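You operate a simulated robot arm through the tools that you are given. There is no shell and no other tool. Be economical: measure what you need, move in short steps, check, and stop when the job is done.

You are at the controls of a simulated robot arm. One attempt, no reset.

## Task
File the TO DO card under its day, move the POST card to DONE and rub out the scribble.
Fine: Rub with the felt eraser and put it back. What is to be rubbed or washed off counts as gone when no trace of it is left.

It is judged by the outcome, as a careful person would: the job done as asked, and still so three seconds after it is handed in. It fails if anything else is knocked over, pushed out of place, dropped, spilled or broken.

## Robot
A 7-joint arm with a two-finger parallel gripper, fixed in place. Base frame: the origin is at the foot of the arm, x ahead of it, y to its left, z up; the work surface is at about z = 80. Units: cm, degrees, N and s.
With the tool pointing down near the work surface it reaches from about 30 to 74 cm from the base axis. Its first joint turns from -115.0 to 115.0 degrees. Payload 3.91 kg.
Tool frame: the origin (TCP) lies between the finger pads and is the grasp point; the fingertips stand 3 cm ahead of it; z points along the fingers, y is the line along which they close. The gripper opens to 11 cm. The fingers are 2 cm wide and 1 cm thick; the gripper's body (4.8 by 11.2 cm) begins 5.5 cm behind the TCP.
Orientation is that of the tool frame in the base frame, as a unit quaternion [w, x, y, z]. With the fingers straight down and closing along the base's y, the tool's x points along the base's -x, its y along +y and its z along -z.

## Interface
- The arm moves only by the tool move_arm. Its argument "commands" is a list of rows, each an object of numbers (a shift or turn left out is 0, a gripper value left out holds the last): "x", "y", "z": the shift along the tool's x, y, z in cm; "ax", "ay", "az": the turn, a rotation vector about the tool's x, y, z in degrees; "claw": the finger opening in cm, from 0 to 11. In form: [{"x": .., "y": .., "z": .., "ax": .., "ay": .., "az": .., "claw": ..}, ...]. A call has 1 to 12 rows; each row is the pose to reach, as a shift and turn from the pose commanded when the call began, along the tool's axes at that moment. Each row takes 0.2 s and may step no farther than 5 cm and 8.6 degrees from the row before; otherwise, or with a gripper value out of range, the whole call is refused. Where a pose cannot be reached the arm comes as near as it can. A force on the tool above 40 N (or 10 N above the force at the start of the call, whichever is more), or a blocked arm, ends the call early, and 0.2 s more pass. Each finger travels about 10.8 cm/s and halts on what it meets, pressing with about 45 N; the grip force reading is that of the motor and also rises with nothing between the fingers. The clock runs only during rows and for 0.2 s after the last one: add rows that repeat a pose to give the fingers time. The reply holds the time, the measured pose of the TCP, the force on the tool along the base axes, the opening and the grip force, in the units named above and with some noise, with the torque about the TCP (base axes, N m) and any sound that the robot's microphone picked up, and new pictures: "show" is both (left out), scene, wrist or none.
- Cameras (640 x 400 px; columns grow to the right, rows downward): "scene" is fixed at [40.99, 51.06, 155.17]; the picture's right is [-0.99, -0.13, 0.00], its down [-0.07, 0.52, -0.85] and it looks along [0.11, -0.84, -0.52] (base axes); focal length 344 px, centre (320, 200). "wrist" rides on the gripper at [7.2, 1.7, -10.3] in the tool frame; the picture's right is [-0.23, 0.97, 0.00], its down [-0.76, -0.18, -0.62] and it looks along [-0.61, -0.14, 0.78] (tool axes); focal length 222 px, centre (320, 200).
- move_column(by): slides the trunk up (or, below 0, down) by that many cm; the arm rides with it, the base frame stays. It gives what a move gives, with no picture.
- measure_at(camera, pixels): for up to 12 pixels [column, row] of the newest picture of that camera ("zoom" is the newest enlarged one), the place [x, y, z] in the base frame of the surface seen there, good to about 0.2 cm, but the place of the scene camera against the robot may be out by one fixed shift of up to 2.5 cm in any direction. It takes no simulated time.
- inspect(camera, box): a new picture of the part [left, top, right, bottom] of that camera's present view, enlarged. It takes no simulated time.
- sign_off(): hands the job in; it is judged then, once.

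Go step by step. Measure first, check grasps and placings, and put right what went wrong. The budget is 80 turns and 200 pictures, counting those below and the enlarged ones. Unless the task says otherwise, let go and move clear before handing in, and close with one line.

The tools are called after "Call:" by a JSON object that holds its "name" and its "arguments". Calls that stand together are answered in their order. move_arm: Moves the arm, as the interface text tells. Its arguments: {"type":"object","properties":{"commands":{"type":"array"},"show":{"type":"string","enum":["both","scene","wrist","none"]}},"required":["commands"]} The other tools are called the same way: move_column (by) slides the trunk up or down; measure_at (camera, pixels) gives the place of the surface under pixels of a picture; inspect (camera, box) takes an enlarged picture of a part of a camera's view; sign_off () hands the job in.

At the start:

```text
time_s: 0.0
position: [43.86, -32.23, 124.4]
orientation: [0.0, 0.0, 1.0, -0.001]
force: [0.2, -0.5, 0.0]
ft_torque: [-0.01, -0.01, 0.01]
gripper_width: 11.02
grip_force: 0.0
trunk travel left (down, up): [-80.0, 19.0]
```

scene: 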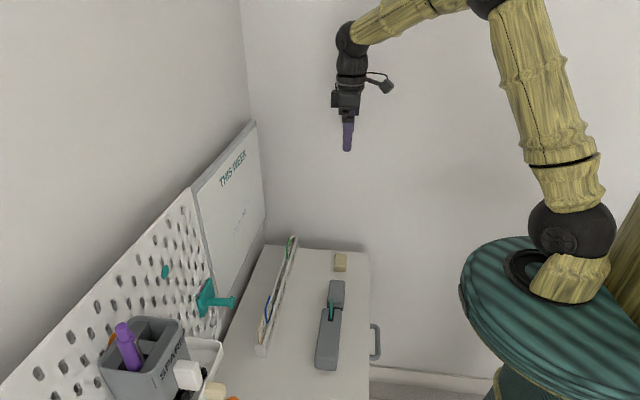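
wrist: 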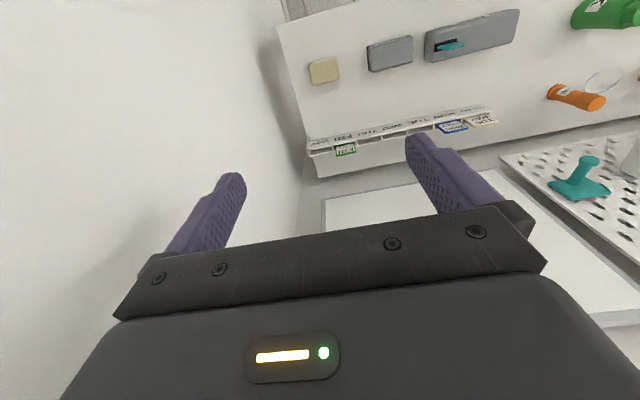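

The scene shows a whiteboard (about 230,200), a long card rack (about 275,295), a beige block (340,262) and a grey object (330,325). I'll enlarge these to read them.

Call:
{"name": "inspect", "arguments": {"camera": "scene", "box": [180, 110, 300, 220]}}

Call:
{"name": "inspect", "arguments": {"camera": "scene", "box": [220, 220, 400, 380]}}

Call:
{"name": "inspect", "arguments": {"camera": "wrist", "box": [290, 20, 540, 180]}}

```text
3.64 times, centred on (240, 165) of scene
```

zoom: 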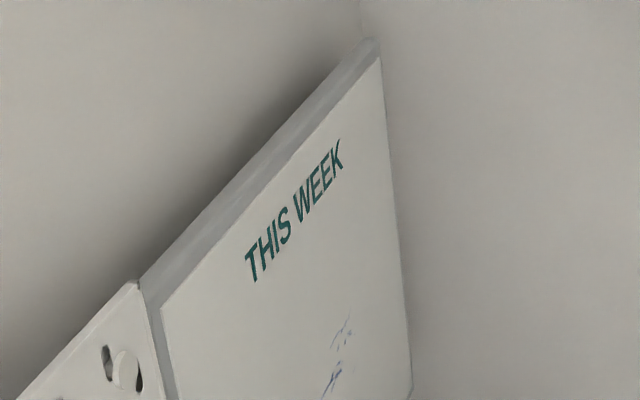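

```text
2.50 times, centred on (310, 300) of scene
```

zoom: 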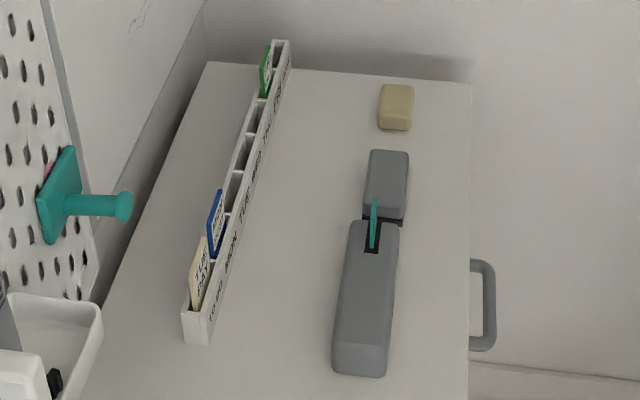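

```text
2.50 times, centred on (415, 100) of wrist
```

zoom: 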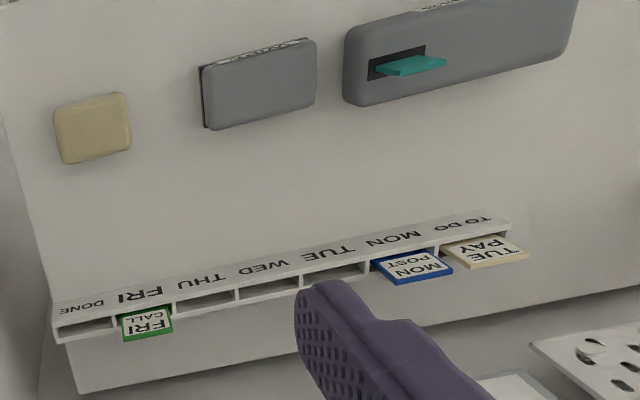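

The TO DO card reads TUE/PAY, and the POST card stands in MON; the slots run TO DO, MON..FRI, DONE. I'll measure the rack, cards, blocks and board.

Call:
{"name": "measure_at", "arguments": {"camera": "wrist", "pixels": [[486, 112], [456, 122], [484, 121], [453, 128], [346, 149], [323, 71], [390, 53], [470, 35], [312, 138], [492, 107], [316, 151], [420, 134]]}}

Call:
{"name": "measure_at", "arguments": {"camera": "scene", "pixels": [[340, 256], [335, 291], [328, 340], [293, 238], [265, 345], [240, 215], [245, 203], [225, 170], [251, 125], [265, 240], [193, 195], [210, 290]]}}

Call:
{"name": "inspect", "arguments": {"camera": "scene", "box": [310, 245, 370, 310]}}

Call:
{"name": "inspect", "arguments": {"camera": "scene", "box": [215, 180, 270, 240]}}

Call:
{"name": "inspect", "arguments": {"camera": "wrist", "box": [300, 0, 440, 90]}}

```text
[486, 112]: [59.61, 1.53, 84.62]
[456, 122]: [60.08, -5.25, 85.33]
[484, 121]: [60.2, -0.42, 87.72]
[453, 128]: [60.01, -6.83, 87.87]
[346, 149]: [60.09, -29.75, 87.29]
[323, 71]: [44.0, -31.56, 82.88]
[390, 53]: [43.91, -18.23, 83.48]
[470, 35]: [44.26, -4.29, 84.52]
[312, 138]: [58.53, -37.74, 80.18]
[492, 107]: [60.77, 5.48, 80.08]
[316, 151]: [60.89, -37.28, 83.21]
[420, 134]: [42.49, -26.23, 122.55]
```

```text
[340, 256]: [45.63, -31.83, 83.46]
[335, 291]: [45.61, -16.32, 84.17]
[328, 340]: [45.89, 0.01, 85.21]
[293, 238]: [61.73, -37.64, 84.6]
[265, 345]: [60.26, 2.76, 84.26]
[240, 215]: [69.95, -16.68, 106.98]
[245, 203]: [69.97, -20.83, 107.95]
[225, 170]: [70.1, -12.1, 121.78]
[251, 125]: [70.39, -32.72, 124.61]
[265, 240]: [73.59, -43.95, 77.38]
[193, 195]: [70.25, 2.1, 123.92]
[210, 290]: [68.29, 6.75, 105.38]
```

```text
6.15 times, centred on (340, 278) of scene
```

zoom: 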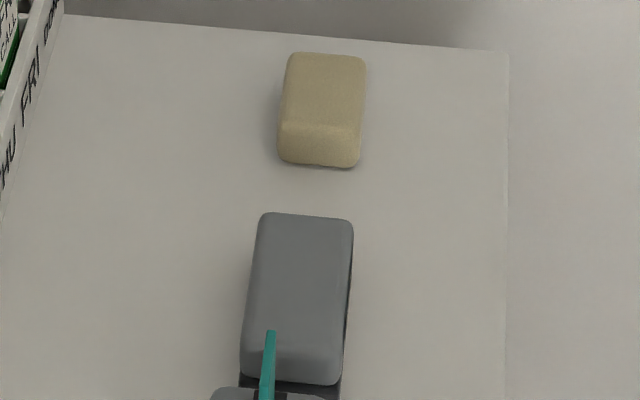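

```text
6.67 times, centred on (242, 210) of scene
```

zoom: 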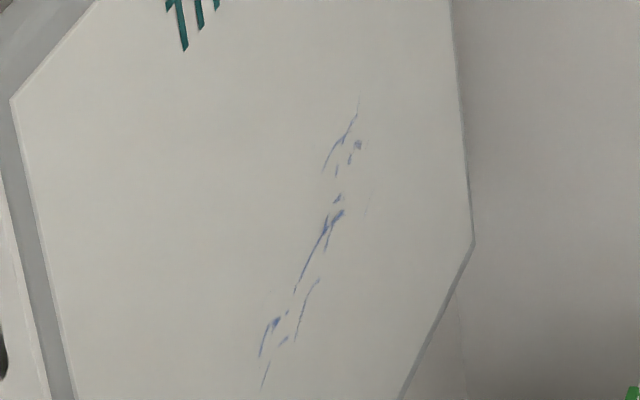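

```text
4.44 times, centred on (370, 45) of wrist
```

zoom: 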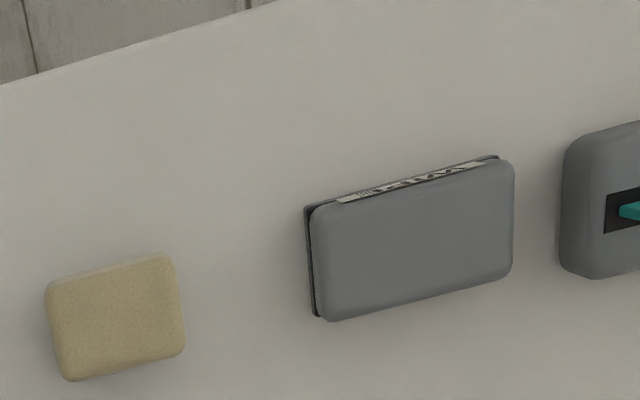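

The grey block with the dark base and label looks like the felt eraser, and the tan one like a sponge. I'll measure the hook, the cards' edges, the eraser's edges and the scribble's extent.

Call:
{"name": "measure_at", "arguments": {"camera": "scene", "pixels": [[234, 301], [207, 300], [247, 195], [234, 237], [236, 230], [331, 282], [344, 283], [330, 304], [340, 306], [258, 335], [270, 315], [290, 250]]}}

Call:
{"name": "measure_at", "arguments": {"camera": "wrist", "pixels": [[368, 48], [369, 67], [412, 55], [410, 37], [466, 121], [495, 120], [471, 125], [440, 126], [463, 129], [442, 135], [335, 156], [356, 153]]}}

Call:
{"name": "inspect", "arguments": {"camera": "wrist", "box": [420, 90, 510, 146]}}

```text
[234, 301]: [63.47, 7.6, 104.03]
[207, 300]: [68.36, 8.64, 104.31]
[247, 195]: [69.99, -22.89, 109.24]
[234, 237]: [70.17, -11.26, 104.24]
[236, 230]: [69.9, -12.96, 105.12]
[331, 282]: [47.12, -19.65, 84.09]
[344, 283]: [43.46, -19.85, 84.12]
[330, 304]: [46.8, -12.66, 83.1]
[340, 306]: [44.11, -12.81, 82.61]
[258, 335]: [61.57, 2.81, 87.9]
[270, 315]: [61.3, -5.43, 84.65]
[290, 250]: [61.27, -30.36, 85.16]
```

```text
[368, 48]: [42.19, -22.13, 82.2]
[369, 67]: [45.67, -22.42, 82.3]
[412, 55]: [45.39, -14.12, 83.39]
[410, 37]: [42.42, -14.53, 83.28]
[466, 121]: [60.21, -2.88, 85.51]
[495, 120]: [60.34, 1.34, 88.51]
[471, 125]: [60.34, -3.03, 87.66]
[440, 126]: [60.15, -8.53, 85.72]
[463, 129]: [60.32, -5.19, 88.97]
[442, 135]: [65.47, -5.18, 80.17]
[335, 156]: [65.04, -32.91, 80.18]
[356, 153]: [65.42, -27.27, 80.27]
```

```text
7.11 times, centred on (465, 118) of wrist
```

zoom: 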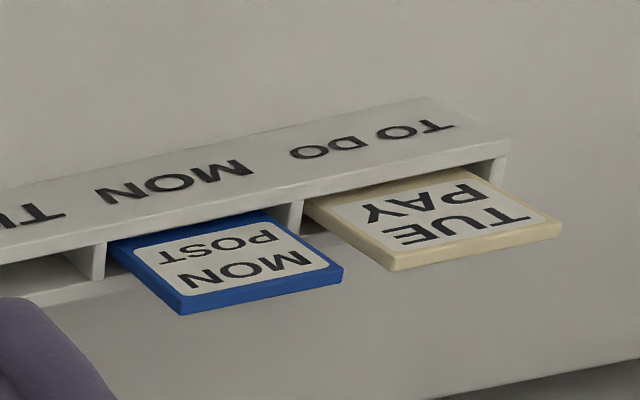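

Card faces are at about x=60.3 with tops near 88.9. I'll check the end wall distance and slot geometry before choosing the hand's turn.

Call:
{"name": "measure_at", "arguments": {"camera": "wrist", "pixels": [[150, 100], [230, 120], [290, 60], [316, 160], [560, 180], [588, 160], [600, 175], [324, 215], [509, 172], [500, 112], [493, 116], [640, 230]]}}

Call:
{"name": "inspect", "arguments": {"camera": "wrist", "box": [300, 100, 420, 180]}}

```text
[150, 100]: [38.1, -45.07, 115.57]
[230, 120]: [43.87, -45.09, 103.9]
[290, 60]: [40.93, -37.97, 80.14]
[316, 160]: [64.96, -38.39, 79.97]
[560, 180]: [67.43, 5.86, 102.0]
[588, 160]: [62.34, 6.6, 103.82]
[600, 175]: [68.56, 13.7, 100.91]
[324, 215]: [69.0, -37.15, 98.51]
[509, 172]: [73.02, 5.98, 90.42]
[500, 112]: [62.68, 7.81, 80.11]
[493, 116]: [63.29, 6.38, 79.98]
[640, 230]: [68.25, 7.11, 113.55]
```

```text
5.00 times, centred on (360, 140) of wrist
```

zoom: 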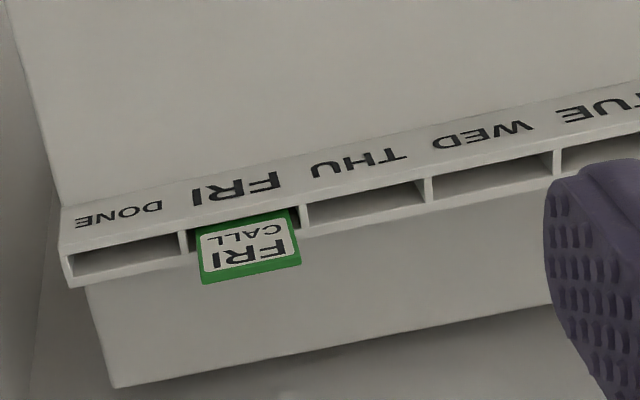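

The end wall is at y=-45, the board face at x≈69 and the hook tip near (62.3, 6.8, 104). I'll turn the hand −90° (camera on the −y side, away from the hook) and move above the left part of the rack.

Call:
{"name": "move_arm", "arguments": {"commands": [{"x": -1.3, "y": 2.4, "z": 1.2, "az": -8.2, "claw": 6}, {"x": -2.6, "y": 4.8, "z": 2.4, "az": -16.4}, {"x": -3.9, "y": 7.2, "z": 3.6, "az": -24.6}, {"x": -5.2, "y": 9.6, "z": 4.8, "az": -32.8}, {"x": -6.5, "y": 12, "z": 6, "az": -41}, {"x": -7.8, "y": 14.4, "z": 7.2, "az": -49.2}, {"x": -9.1, "y": 16.8, "z": 8.4, "az": -57.4}, {"x": -10.4, "y": 19.2, "z": 9.6, "az": -65.6}, {"x": -11.7, "y": 21.6, "z": 10.8, "az": -73.8}, {"x": -13, "y": 24, "z": 12, "az": -82}, {"x": -14.1, "y": 27, "z": 14, "az": -90}]}}

```text
time_s: 2.4
position: [57.92, -5.19, 110.15]
orientation: [0.0, 0.707, -0.707, -0.001]
force: [0.5, 0.2, 0.1]
ft_torque: [0.02, -0.01, 0.05]
gripper_width: 6.01
grip_force: 0.1
trunk travel left (down, up): [-80.0, 19.0]
```

scene: 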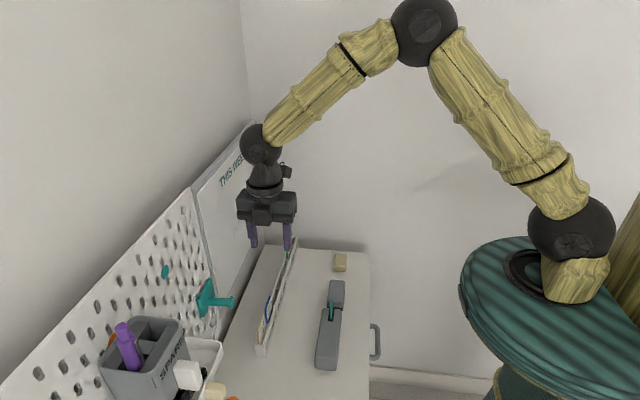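
wrist: 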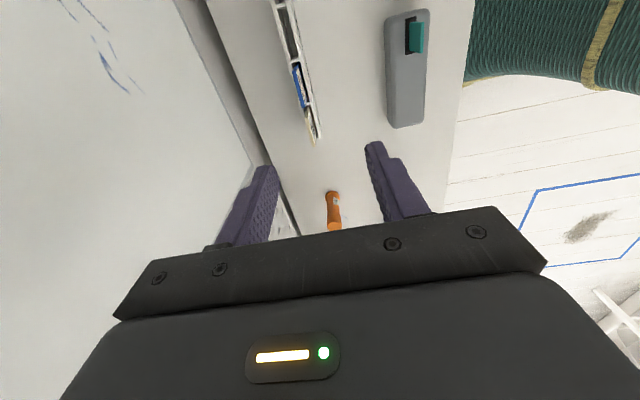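

The rack with both cards is visible at the top (300,90). I'll enlarge it to measure.

Call:
{"name": "inspect", "arguments": {"camera": "wrist", "box": [230, 0, 390, 150]}}

```text
2.67 times, centred on (310, 75) of wrist
```

zoom: 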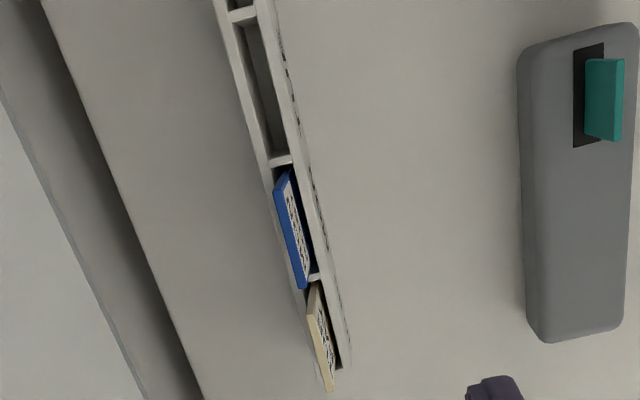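

Call:
{"name": "measure_at", "arguments": {"camera": "zoom", "pixels": [[280, 161], [316, 276], [342, 366], [282, 185], [302, 285], [313, 292], [330, 385], [242, 14], [283, 80], [248, 80], [268, 150], [264, 40]]}}

Call:
{"name": "measure_at", "arguments": {"camera": "wrist", "pixels": [[310, 140], [316, 138], [295, 66], [301, 64], [286, 5], [278, 6]]}}

```text
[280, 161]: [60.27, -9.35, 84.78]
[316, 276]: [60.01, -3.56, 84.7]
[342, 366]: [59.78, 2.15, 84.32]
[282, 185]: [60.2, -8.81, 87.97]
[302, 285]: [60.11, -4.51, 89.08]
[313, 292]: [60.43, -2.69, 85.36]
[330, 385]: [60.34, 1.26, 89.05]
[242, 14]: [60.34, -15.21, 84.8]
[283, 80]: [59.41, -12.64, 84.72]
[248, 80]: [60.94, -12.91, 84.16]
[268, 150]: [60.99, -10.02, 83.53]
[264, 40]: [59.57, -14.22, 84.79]
```

```text
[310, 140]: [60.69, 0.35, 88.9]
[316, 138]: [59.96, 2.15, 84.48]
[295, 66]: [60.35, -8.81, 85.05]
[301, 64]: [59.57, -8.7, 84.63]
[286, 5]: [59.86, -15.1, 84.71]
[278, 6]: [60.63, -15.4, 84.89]
```

Slots have pitch 5.85 cm: centres are TO DO −0.6, MON −6.4, TUE −12.3, …, DONE −35.7; rim z=84.8, x≈60.3, card tops 89. I'll go down astride the TUE/PAY card.

Call:
{"name": "move_arm", "arguments": {"commands": [{"x": -2.3, "y": -1.3, "z": 3}, {"x": -4.6, "y": -2.5, "z": 6}, {"x": -4.6, "y": -2.5, "z": 10}, {"x": -4.6, "y": -2.5, "z": 14}, {"x": -4.6, "y": -2.5, "z": 17}, {"x": -4.6, "y": -2.5, "z": 18}]}}

```text
time_s: 3.8
position: [60.19, -0.75, 92.22]
orientation: [0.0, -0.707, 0.707, -0.001]
force: [-0.8, 0.7, -0.2]
ft_torque: [-0.04, 0.03, 0.0]
gripper_width: 5.99
grip_force: 0.1
trunk travel left (down, up): [-80.0, 19.0]
```

scene: 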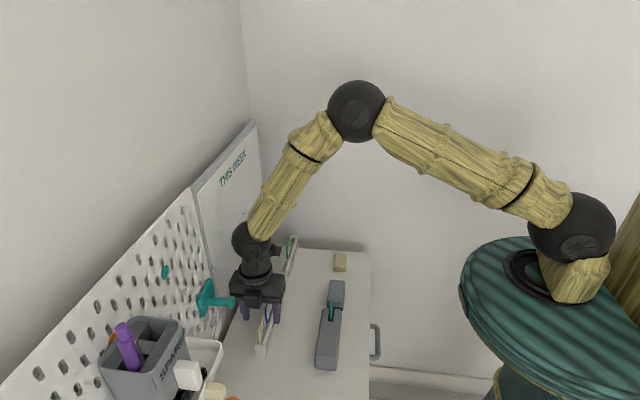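
wrist: 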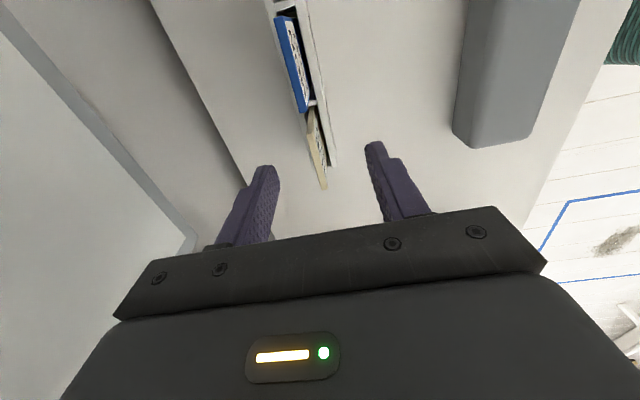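

The card (about 317,150) lies between the fingers; I'll measure it before the last descent.

Call:
{"name": "measure_at", "arguments": {"camera": "wrist", "pixels": [[308, 112], [315, 150], [322, 186], [321, 150], [280, 20], [304, 108]]}}

Call:
{"name": "inspect", "arguments": {"camera": "wrist", "box": [240, 0, 400, 200]}}

```text
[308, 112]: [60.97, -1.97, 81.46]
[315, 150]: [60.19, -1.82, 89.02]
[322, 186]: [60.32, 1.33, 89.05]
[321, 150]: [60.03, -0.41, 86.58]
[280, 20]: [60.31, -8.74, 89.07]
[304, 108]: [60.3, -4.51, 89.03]
```

```text
2.00 times, centred on (320, 100) of wrist
```

zoom: 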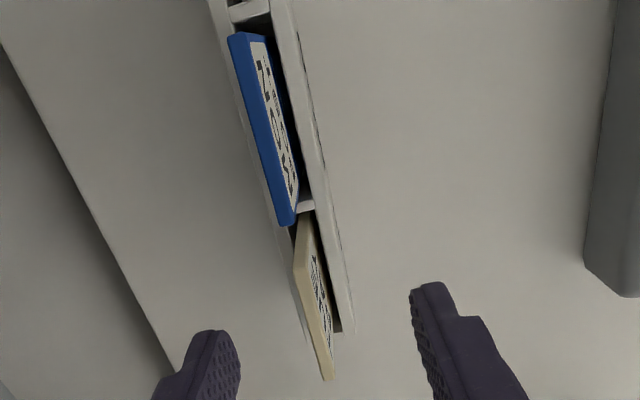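

Card centre is about (60.3, −0.8), top 89.05. Descend 4 cm and close.

Call:
{"name": "move_arm", "arguments": {"commands": [{"y": -0.1, "z": 2}, {"y": -0.1, "z": 4}, {"y": -0.1, "z": 4, "claw": 3}, {"y": -0.1, "z": 4, "claw": 0}, {"y": -0.1, "z": 4, "claw": 0}, {"y": -0.1, "z": 4, "claw": 0}]}}

```text
time_s: 5.2
position: [60.46, -0.79, 88.26]
orientation: [0.001, 0.707, -0.707, 0.0]
force: [-0.3, 0.5, 0.7]
ft_torque: [0.02, -0.01, 0.01]
gripper_width: 0.35
grip_force: 43.2
trunk travel left (down, up): [-80.0, 19.0]
```

scene: 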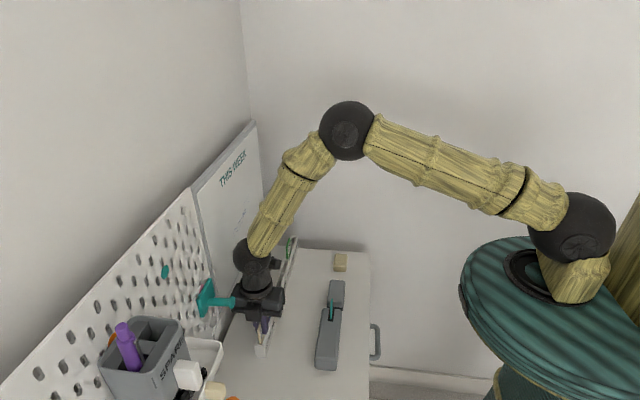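
wrist: 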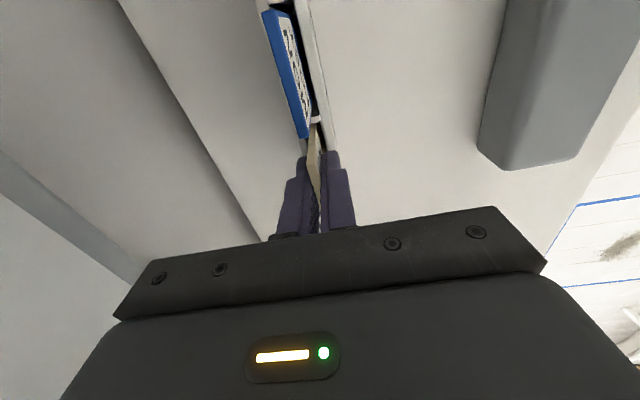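

The card is held (opening 0.35, force 43 N). Lift straight up 10 cm.

Call:
{"name": "move_arm", "arguments": {"commands": [{"z": -1.5}, {"z": -3}, {"z": -5}, {"z": -7.5}, {"z": -10}]}}

```text
time_s: 6.4
position: [60.37, -0.63, 98.46]
orientation: [0.0, -0.707, 0.708, 0.0]
force: [-0.6, -1.0, -0.5]
ft_torque: [0.01, -0.01, 0.01]
gripper_width: 0.37
grip_force: 43.7
trunk travel left (down, up): [-80.0, 19.0]
```

scene: 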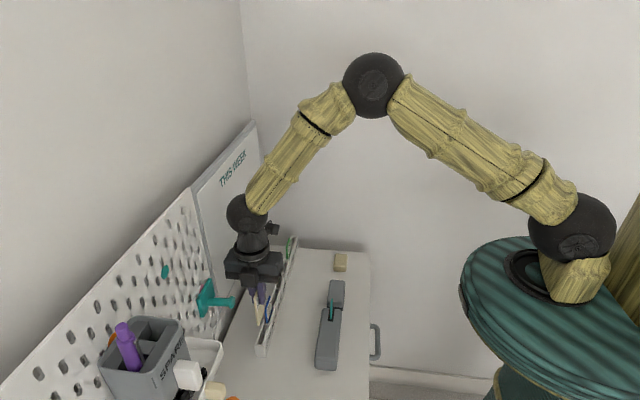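
wrist: 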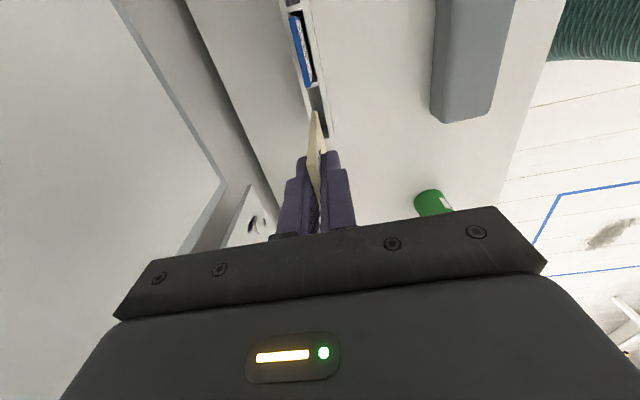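

The card is out. I'll check how it hangs (bottom corner near 316,113).

Call:
{"name": "measure_at", "arguments": {"camera": "wrist", "pixels": [[315, 116], [313, 150], [319, 118], [322, 150], [311, 180]]}}

Call:
{"name": "inspect", "arguments": {"camera": "wrist", "box": [260, 80, 380, 240]}}

Call:
{"name": "inspect", "arguments": {"camera": "scene", "box": [220, 230, 310, 360]}}

```text
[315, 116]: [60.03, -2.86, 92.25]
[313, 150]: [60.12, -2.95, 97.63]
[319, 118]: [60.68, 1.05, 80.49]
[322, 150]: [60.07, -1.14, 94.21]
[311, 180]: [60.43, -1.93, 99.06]
```

```text
2.50 times, centred on (320, 160) of wrist
```

zoom: 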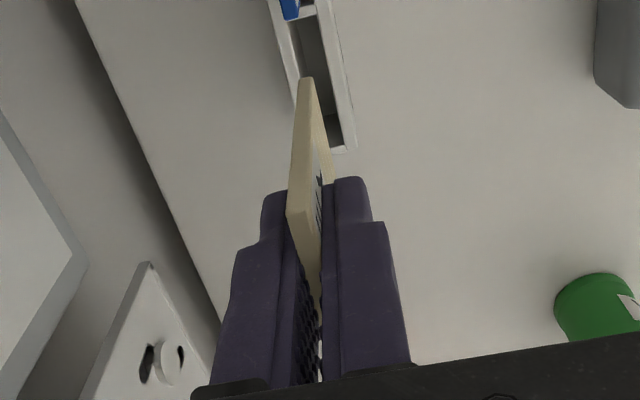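

```text
3.08 times, centred on (265, 295) of scene
```

zoom: 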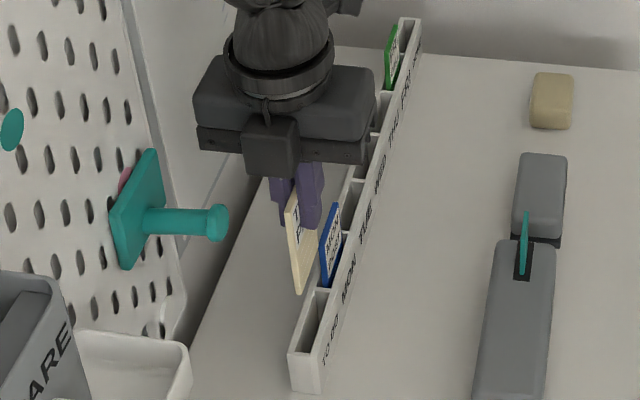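

The card hangs vertical with its bottom near 91.7. I'll shift 11.7 cm (two pitches) toward −y, and look.

Call:
{"name": "move_arm", "arguments": {"commands": [{"x": 3}, {"x": 6}, {"x": 9}, {"x": 11.7}, {"x": 11.7, "z": 2}, {"x": 11.7, "z": 4}, {"x": 11.7, "z": 5}]}}

Call:
{"name": "inspect", "arguments": {"camera": "wrist", "box": [260, 40, 380, 200]}}

Call:
{"name": "inspect", "arguments": {"camera": "scene", "box": [220, 230, 310, 360]}}

```text
time_s: 8.0
position: [60.43, -12.24, 93.4]
orientation: [0.001, -0.707, 0.707, 0.0]
force: [0.5, -0.3, -0.9]
ft_torque: [-0.01, 0.0, -0.01]
gripper_width: 0.38
grip_force: 43.9
trunk travel left (down, up): [-80.0, 19.0]
```

scene: 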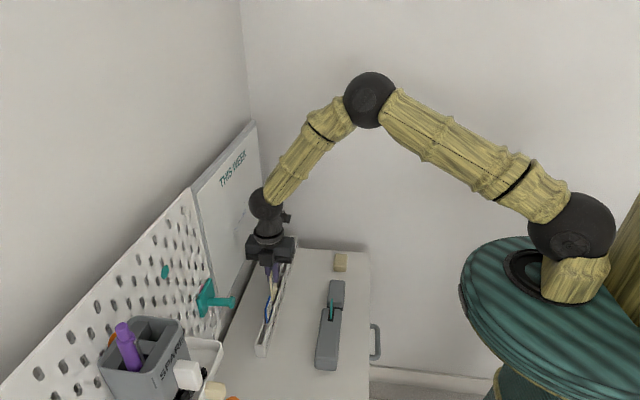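
wrist: 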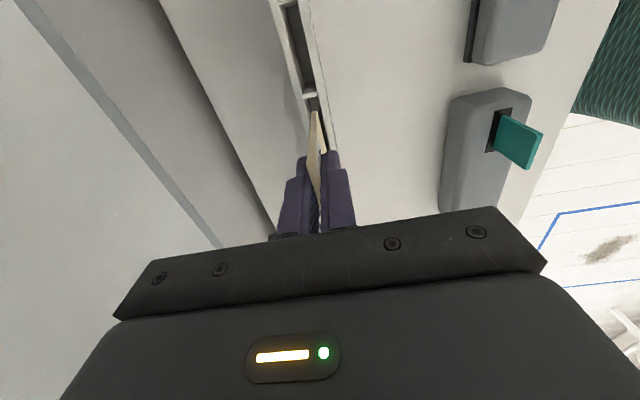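

```text
2.50 times, centred on (320, 120) of wrist
```

zoom: 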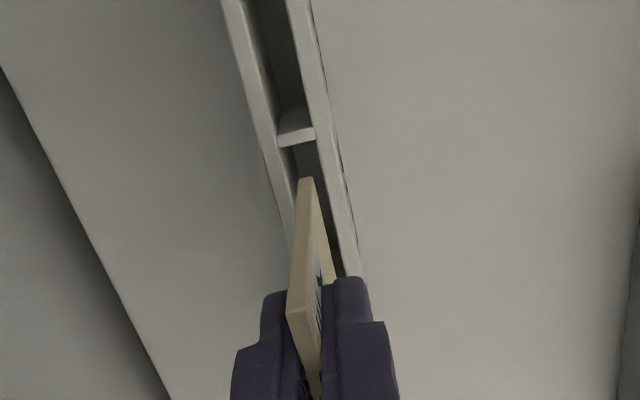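

```text
3.08 times, centred on (265, 295) of scene
```

zoom: 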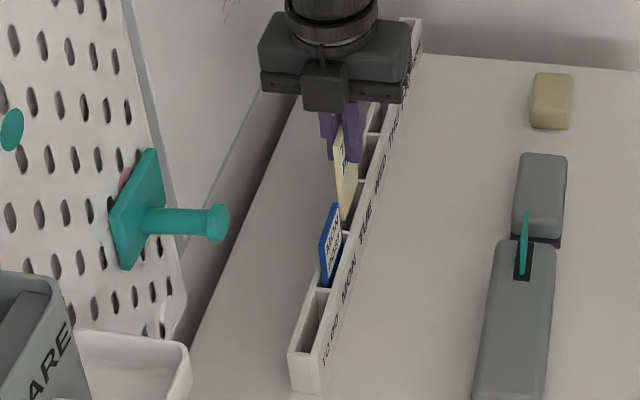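

The card lines up with the TUE slot, between the dividers. Lower slowly the remaining 5 cm.

Call:
{"name": "move_arm", "arguments": {"commands": [{"z": 1}, {"z": 2}, {"z": 3}, {"z": 4}, {"z": 4.7}, {"z": 4.9}]}}

Call:
{"name": "inspect", "arguments": {"camera": "wrist", "box": [260, 40, 380, 200]}}

```text
time_s: 9.4
position: [60.51, -12.35, 88.43]
orientation: [-0.001, -0.707, 0.707, 0.0]
force: [-0.2, -0.6, -0.2]
ft_torque: [0.01, -0.01, -0.02]
gripper_width: 0.35
grip_force: 43.5
trunk travel left (down, up): [-80.0, 19.0]
```

scene: 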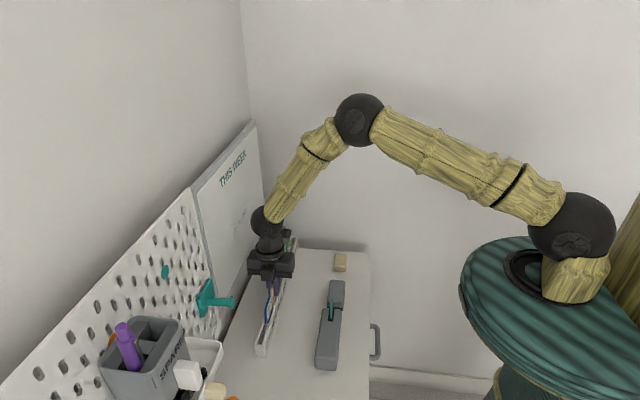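
wrist: 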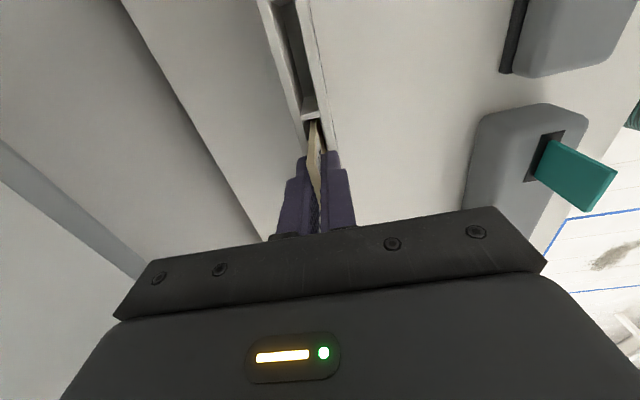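

```text
2.50 times, centred on (320, 120) of wrist
```

zoom: 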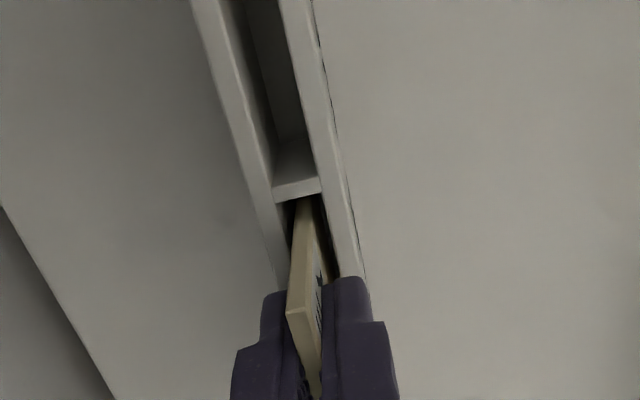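

It is in the slot with no contact force. Open gently and rise.

Call:
{"name": "move_arm", "arguments": {"commands": [{"z": 0.1, "claw": 1}, {"z": 0.1, "claw": 3}, {"z": 0.1, "claw": 4}, {"z": -3}, {"z": -7}, {"z": -11}, {"z": -14}]}}

Call:
{"name": "inspect", "arguments": {"camera": "wrist", "box": [240, 20, 400, 200]}}

```text
time_s: 11.0
position: [60.59, -12.23, 102.63]
orientation: [0.0, -0.707, 0.707, 0.001]
force: [0.4, -0.9, 0.2]
ft_torque: [-0.02, -0.01, 0.03]
gripper_width: 4.0
grip_force: 0.1
trunk travel left (down, up): [-80.0, 19.0]
```

scene: 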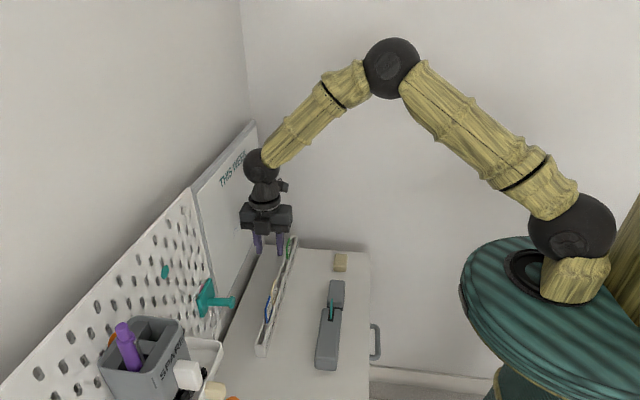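
wrist: 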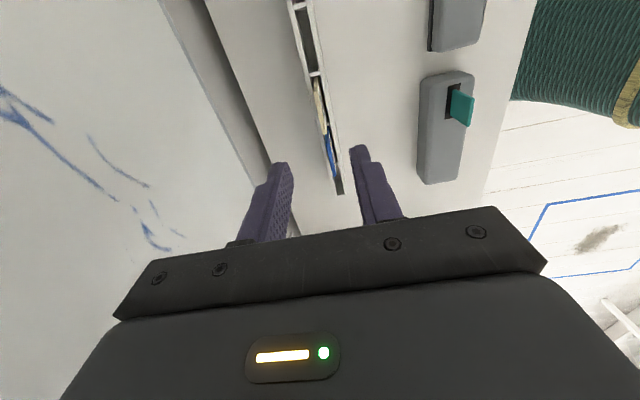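

```text
2.22 times, centred on (320, 110) of wrist
```

zoom: 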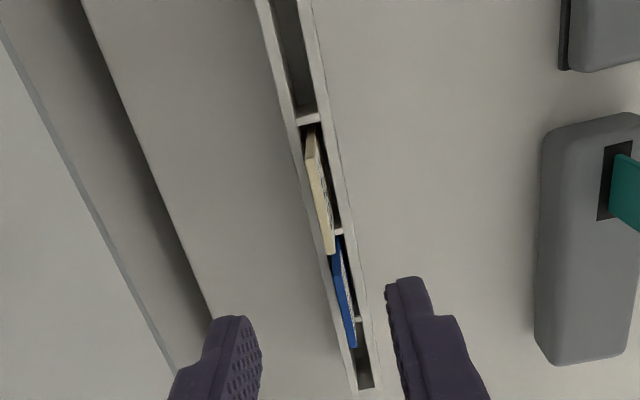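

TUE/PAY stands in TUE. For DONE near the end wall I want the camera on the +y side, so I'll turn the hand by 180° (through −x), in two calls.

Call:
{"name": "move_arm", "arguments": {"commands": [{"y": 1.5, "x": -1, "az": 8.4}, {"y": 3, "x": -2, "az": 16.8}, {"y": 4.5, "x": -3, "az": 25.2}, {"y": 4.5, "x": -4, "az": 33.6}, {"y": 4.5, "x": -5, "az": 42}, {"y": 4.5, "x": -5.6, "az": 50.4}, {"y": 4.5, "x": -5.6, "az": 58.8}, {"y": 4.5, "x": -5.6, "az": 67.2}, {"y": 4.5, "x": -5.6, "az": 75.6}, {"y": 4.5, "x": -5.6, "az": 84}, {"y": 4.5, "x": -5.6, "az": 90}], "show": "none"}}

Call:
{"name": "move_arm", "arguments": {"commands": [{"az": 8.4}, {"az": 16.8}, {"az": 25.2}, {"az": 33.6}, {"az": 42}, {"az": 50.4}, {"az": 58.8}, {"az": 67.2}, {"az": 75.6}, {"az": 84}, {"az": 90}]}}

```text
time_s: 13.4
position: [55.87, -6.71, 102.44]
orientation: [0.0, 0.002, 1.0, 0.0]
force: [-1.0, 0.3, -0.4]
ft_torque: [-0.01, 0.0, -0.01]
gripper_width: 4.02
grip_force: 0.0
trunk travel left (down, up): [-80.0, 19.0]
```

```text
time_s: 15.8
position: [55.87, -6.64, 102.54]
orientation: [0.0, 0.708, 0.706, 0.0]
force: [0.6, -0.3, 0.4]
ft_torque: [0.01, 0.0, -0.02]
gripper_width: 4.0
grip_force: 0.1
trunk travel left (down, up): [-80.0, 19.0]
```

scene: 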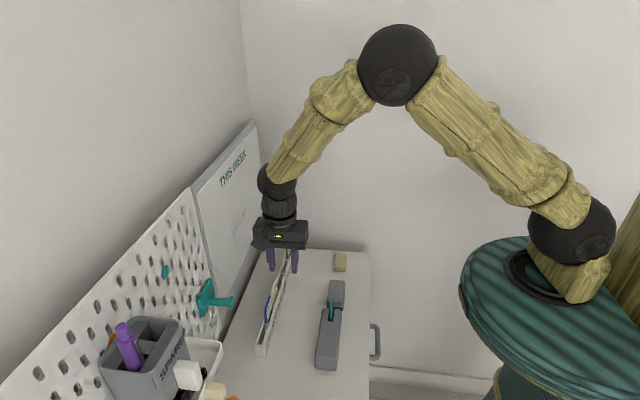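
wrist: 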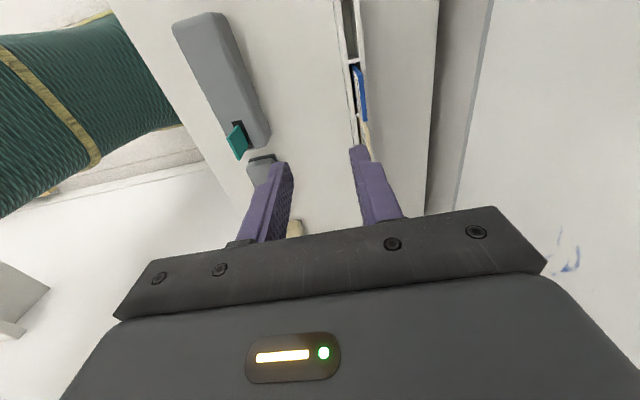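

Orientation is right. Move over the POST card (60.35, −6.6) and down to just above it.

Call:
{"name": "move_arm", "arguments": {"commands": [{"y": 2.3}, {"y": 4.5}, {"y": 4.5, "z": 4}, {"y": 4.5, "z": 8}, {"y": 4.5, "z": 10}]}}

Call:
{"name": "inspect", "arguments": {"camera": "wrist", "box": [240, 20, 400, 200]}}

```text
time_s: 17.0
position: [60.46, -6.72, 92.62]
orientation: [0.0, 0.707, 0.707, 0.001]
force: [-0.8, -0.2, -1.2]
ft_torque: [-0.02, 0.01, -0.02]
gripper_width: 3.99
grip_force: 0.0
trunk travel left (down, up): [-80.0, 19.0]
```

scene: 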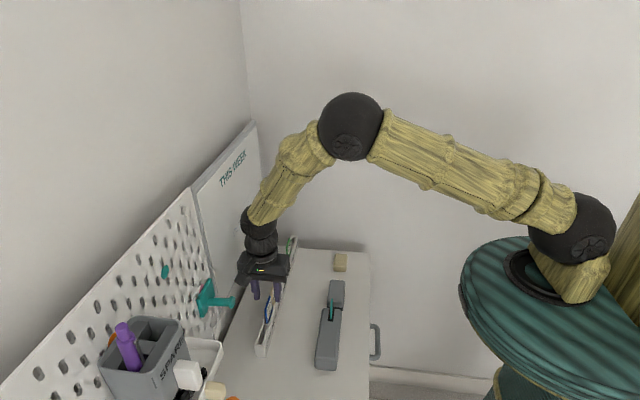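
wrist: 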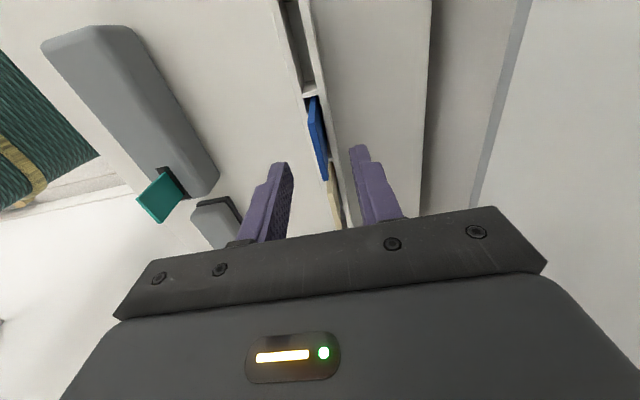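

```text
2.22 times, centred on (320, 110) of wrist
```

zoom: 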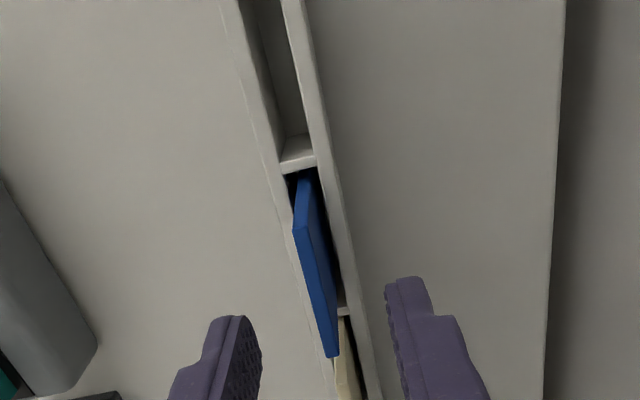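

The blue card is between the fingers. Descend, close, and lift.

Call:
{"name": "move_arm", "arguments": {"commands": [{"z": 2.2}, {"z": 4.2}, {"z": 4.2, "claw": 2}, {"z": 4.2, "claw": 0}, {"z": 4.2}, {"z": 4.2}, {"z": 3}, {"z": 1}, {"z": -2}, {"z": -6}]}}

Call:
{"name": "inspect", "arguments": {"camera": "scene", "box": [220, 230, 310, 360]}}

```text
time_s: 19.2
position: [60.18, -6.67, 98.55]
orientation: [0.0, 0.707, 0.707, 0.0]
force: [-0.3, 0.8, -0.2]
ft_torque: [0.01, 0.02, -0.02]
gripper_width: 0.35
grip_force: 43.4
trunk travel left (down, up): [-80.0, 19.0]
```

scene: 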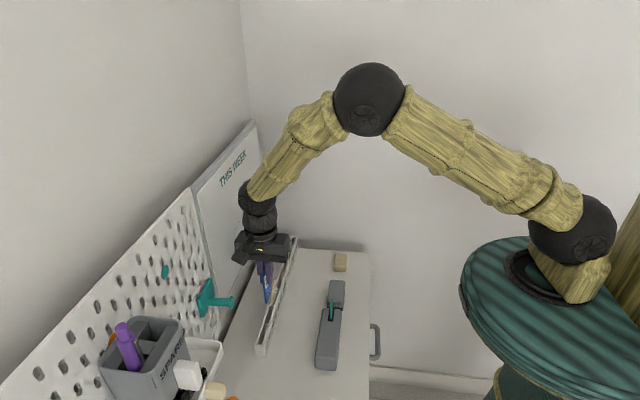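
wrist: 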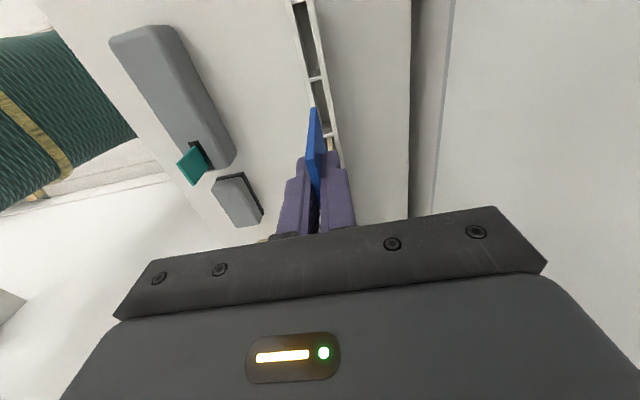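

```text
3.08 times, centred on (265, 295) of scene
```

zoom: 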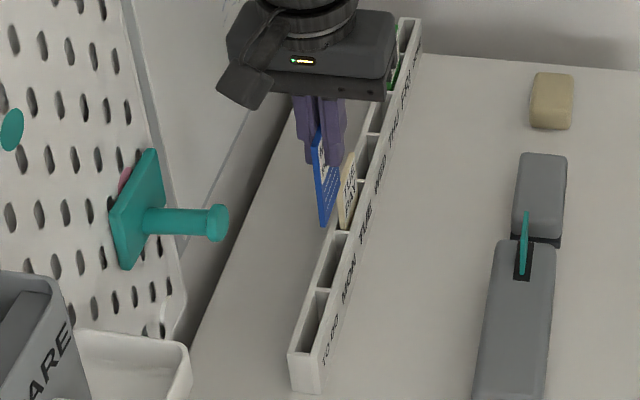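

POST is lifted. Move 26 cm toward −y, staying above the other cards, then measure the DONE slot ahead.

Call:
{"name": "move_arm", "arguments": {"commands": [{"x": -4}, {"x": -8}, {"x": -12}, {"x": -16}, {"x": -20}, {"x": -23}, {"x": -25}]}}

Call:
{"name": "inspect", "arguments": {"camera": "wrist", "box": [240, 20, 400, 200]}}

```text
time_s: 20.8
position: [60.47, -31.7, 98.38]
orientation: [-0.001, 0.708, 0.707, 0.0]
force: [0.2, -0.3, -0.5]
ft_torque: [0.0, 0.04, 0.0]
gripper_width: 0.34
grip_force: 43.5
trunk travel left (down, up): [-80.0, 19.0]
```

scene: 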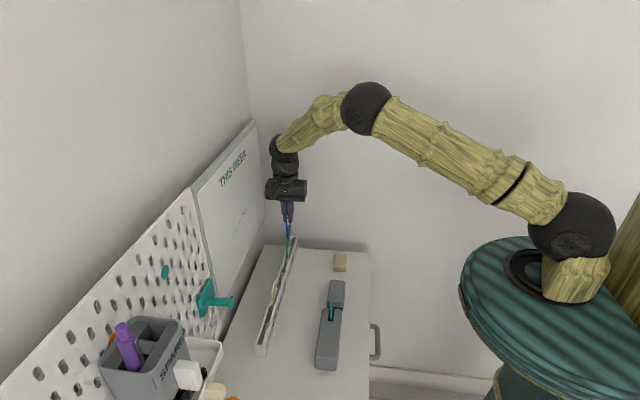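
wrist: 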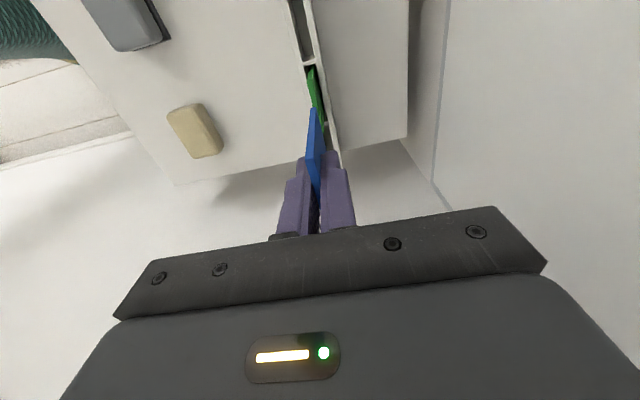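

```text
2.22 times, centred on (320, 110) of wrist
```

zoom: 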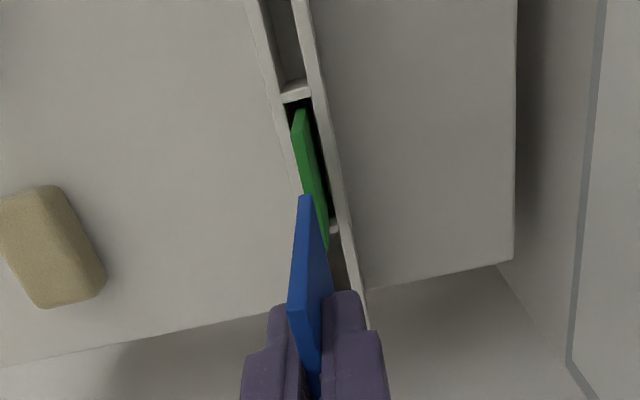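

I see the THU/FRI divider (zoom 297,90) and the FRI/DONE one (zoom 335,228). Measuring.

Call:
{"name": "measure_at", "arguments": {"camera": "zoom", "pixels": [[297, 92], [334, 228], [363, 320], [362, 305], [298, 112], [325, 245], [303, 205], [296, 300], [326, 265]]}}

```text
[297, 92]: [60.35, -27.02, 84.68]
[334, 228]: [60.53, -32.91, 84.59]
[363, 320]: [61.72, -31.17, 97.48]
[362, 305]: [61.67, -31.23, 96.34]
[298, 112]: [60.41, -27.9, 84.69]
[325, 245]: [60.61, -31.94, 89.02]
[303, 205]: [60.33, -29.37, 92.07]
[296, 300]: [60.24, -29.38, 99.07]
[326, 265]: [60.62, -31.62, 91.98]
```

DONE's centre is y≈−35.85, the card's centre now ≈−31.6: shift 4.2 and go down halfway.

Call:
{"name": "move_arm", "arguments": {"commands": [{"x": -2.2}, {"x": -4.2}, {"x": -4.2, "z": 2}, {"x": -4.2, "z": 4.5}, {"x": -4.2, "z": 5.5}]}}

Call:
{"name": "inspect", "arguments": {"camera": "wrist", "box": [260, 60, 380, 200]}}

Call:
{"name": "inspect", "arguments": {"camera": "scene", "box": [260, 190, 330, 270]}}

```text
time_s: 22.0
position: [60.41, -35.91, 92.8]
orientation: [0.0, 0.708, 0.707, -0.001]
force: [-0.8, 0.2, -0.7]
ft_torque: [0.02, -0.04, 0.0]
gripper_width: 0.37
grip_force: 43.4
trunk travel left (down, up): [-80.0, 19.0]
```

scene: 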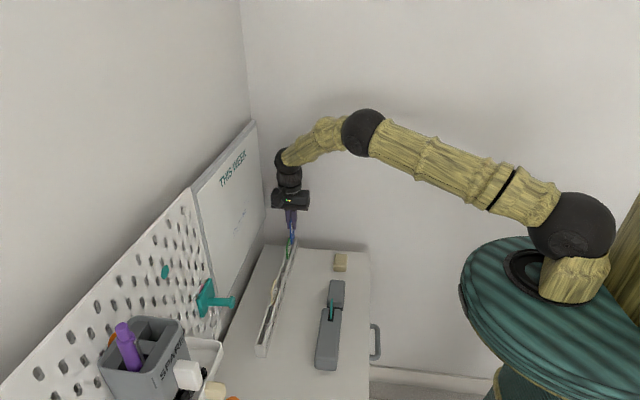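
wrist: 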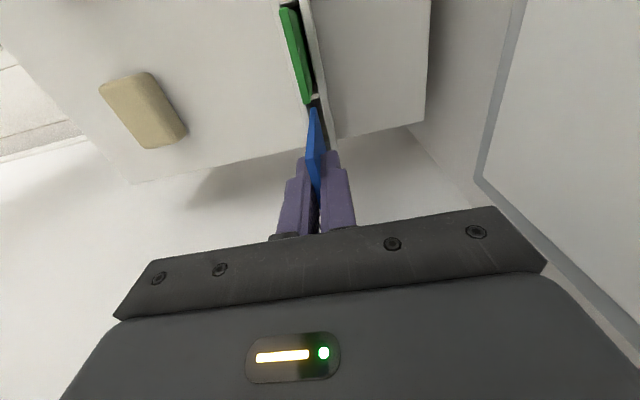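

```text
2.86 times, centred on (320, 130) of wrist
```

zoom: 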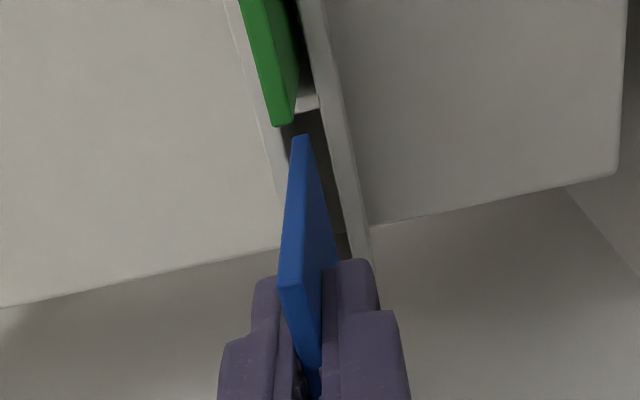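

```text
5.00 times, centred on (295, 230) of scene
```

zoom: 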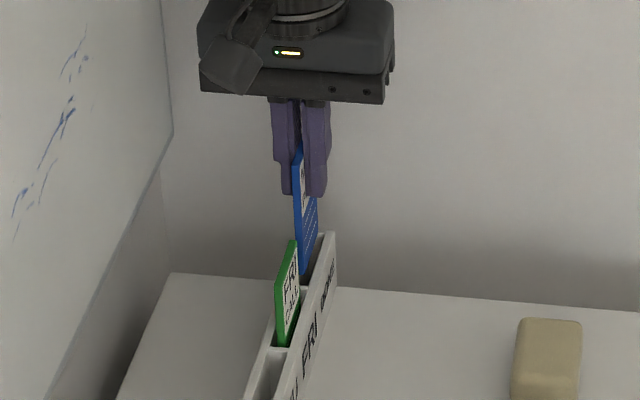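

The card is lined up over the empty DONE slot. Lower slowly.

Call:
{"name": "move_arm", "arguments": {"commands": [{"z": 1}, {"z": 2}, {"z": 3}, {"z": 4}, {"z": 4.3}]}}

Call:
{"name": "inspect", "arguments": {"camera": "scene", "box": [260, 190, 330, 270]}}

```text
time_s: 23.2
position: [60.37, -36.04, 88.59]
orientation: [0.0, 0.707, 0.707, 0.001]
force: [0.3, -0.7, -0.2]
ft_torque: [0.03, 0.0, -0.02]
gripper_width: 0.39
grip_force: 43.5
trunk travel left (down, up): [-80.0, 19.0]
```

scene: 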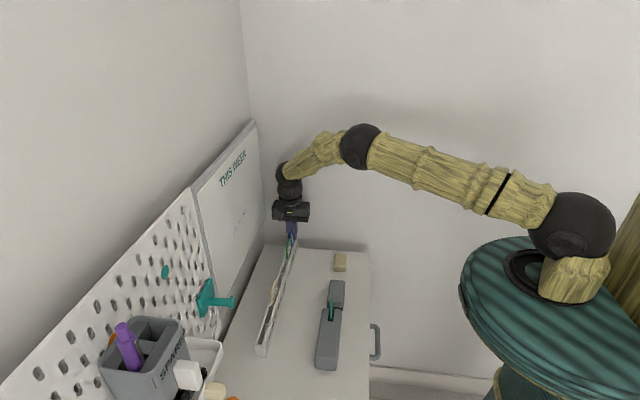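
wrist: 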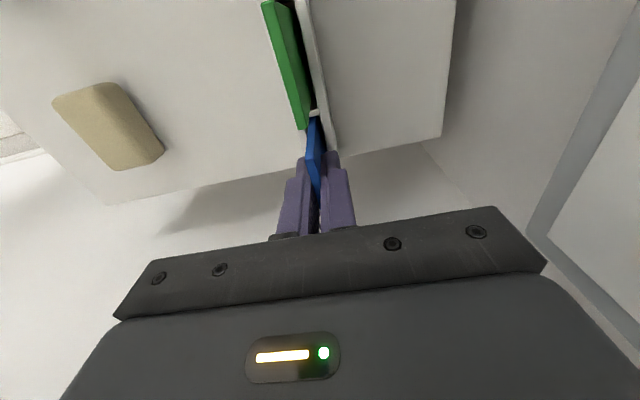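

```text
5.00 times, centred on (295, 230) of scene
```

zoom: 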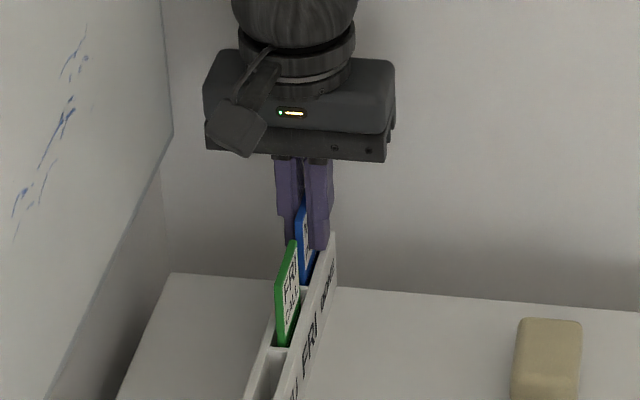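

Card seated in DONE with no force. Release, rise, and move to above the eraser.

Call:
{"name": "move_arm", "arguments": {"commands": [{"claw": 1}, {"claw": 3}, {"claw": 4}, {"z": -3}, {"z": -7}, {"z": -11}, {"z": -12, "x": 3, "y": -3}, {"z": -12, "x": 6, "y": -6}, {"z": -12, "x": 9, "y": -9, "claw": 7}, {"z": -12, "x": 12, "y": -12}, {"z": -12, "x": 15, "y": -15}, {"z": -12, "x": 17.8, "y": -16.5}]}}

Call:
{"name": "inspect", "arguments": {"camera": "scene", "box": [220, 220, 310, 360]}}

Call:
{"name": "inspect", "arguments": {"camera": "wrist", "box": [200, 0, 440, 200]}}

```text
time_s: 25.8
position: [43.54, -18.11, 100.76]
orientation: [0.0, 0.707, 0.707, -0.001]
force: [-1.2, 0.1, 0.1]
ft_torque: [0.0, -0.01, -0.03]
gripper_width: 7.0
grip_force: 0.1
trunk travel left (down, up): [-80.0, 19.0]
```

scene: 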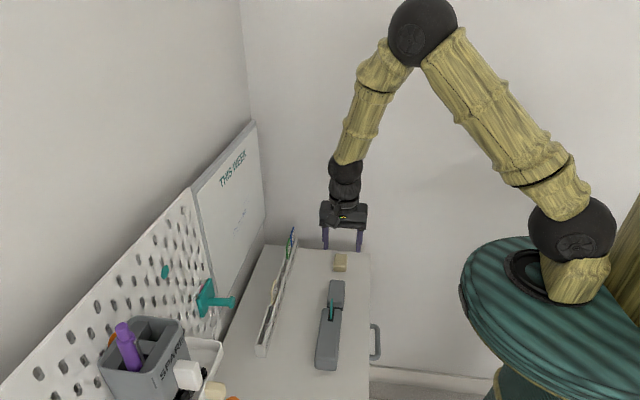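
wrist: 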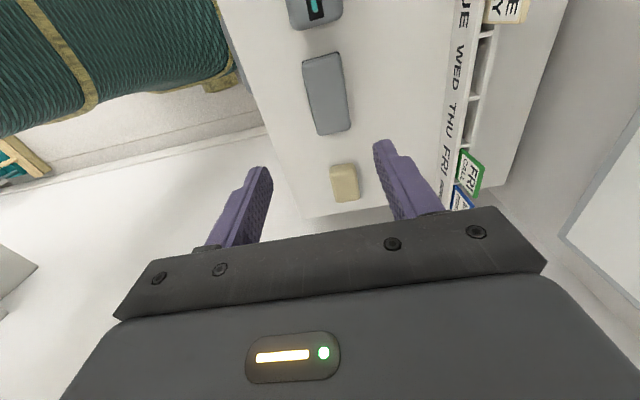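

```text
2.86 times, centred on (265, 290) of scene
```

zoom: 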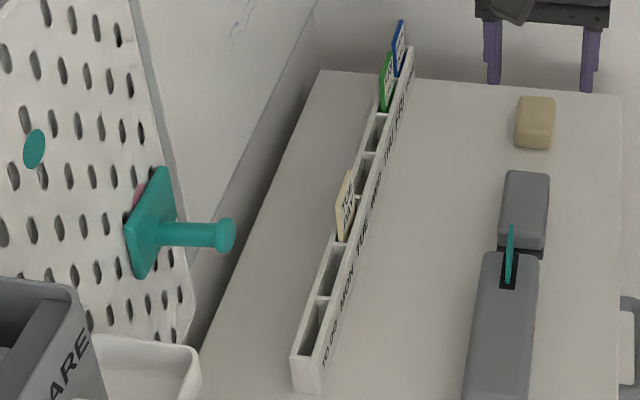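

```text
2.00 times, centred on (320, 100) of wrist
```

zoom: 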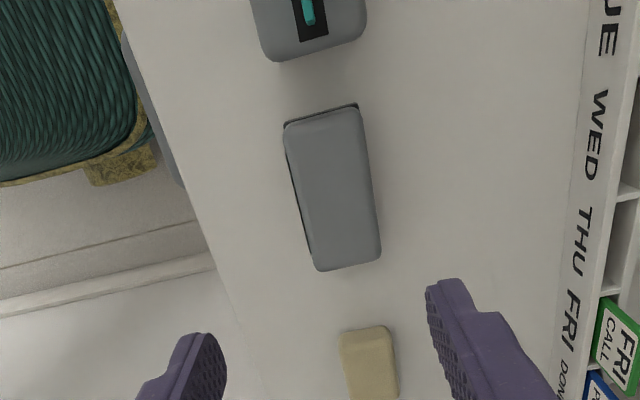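

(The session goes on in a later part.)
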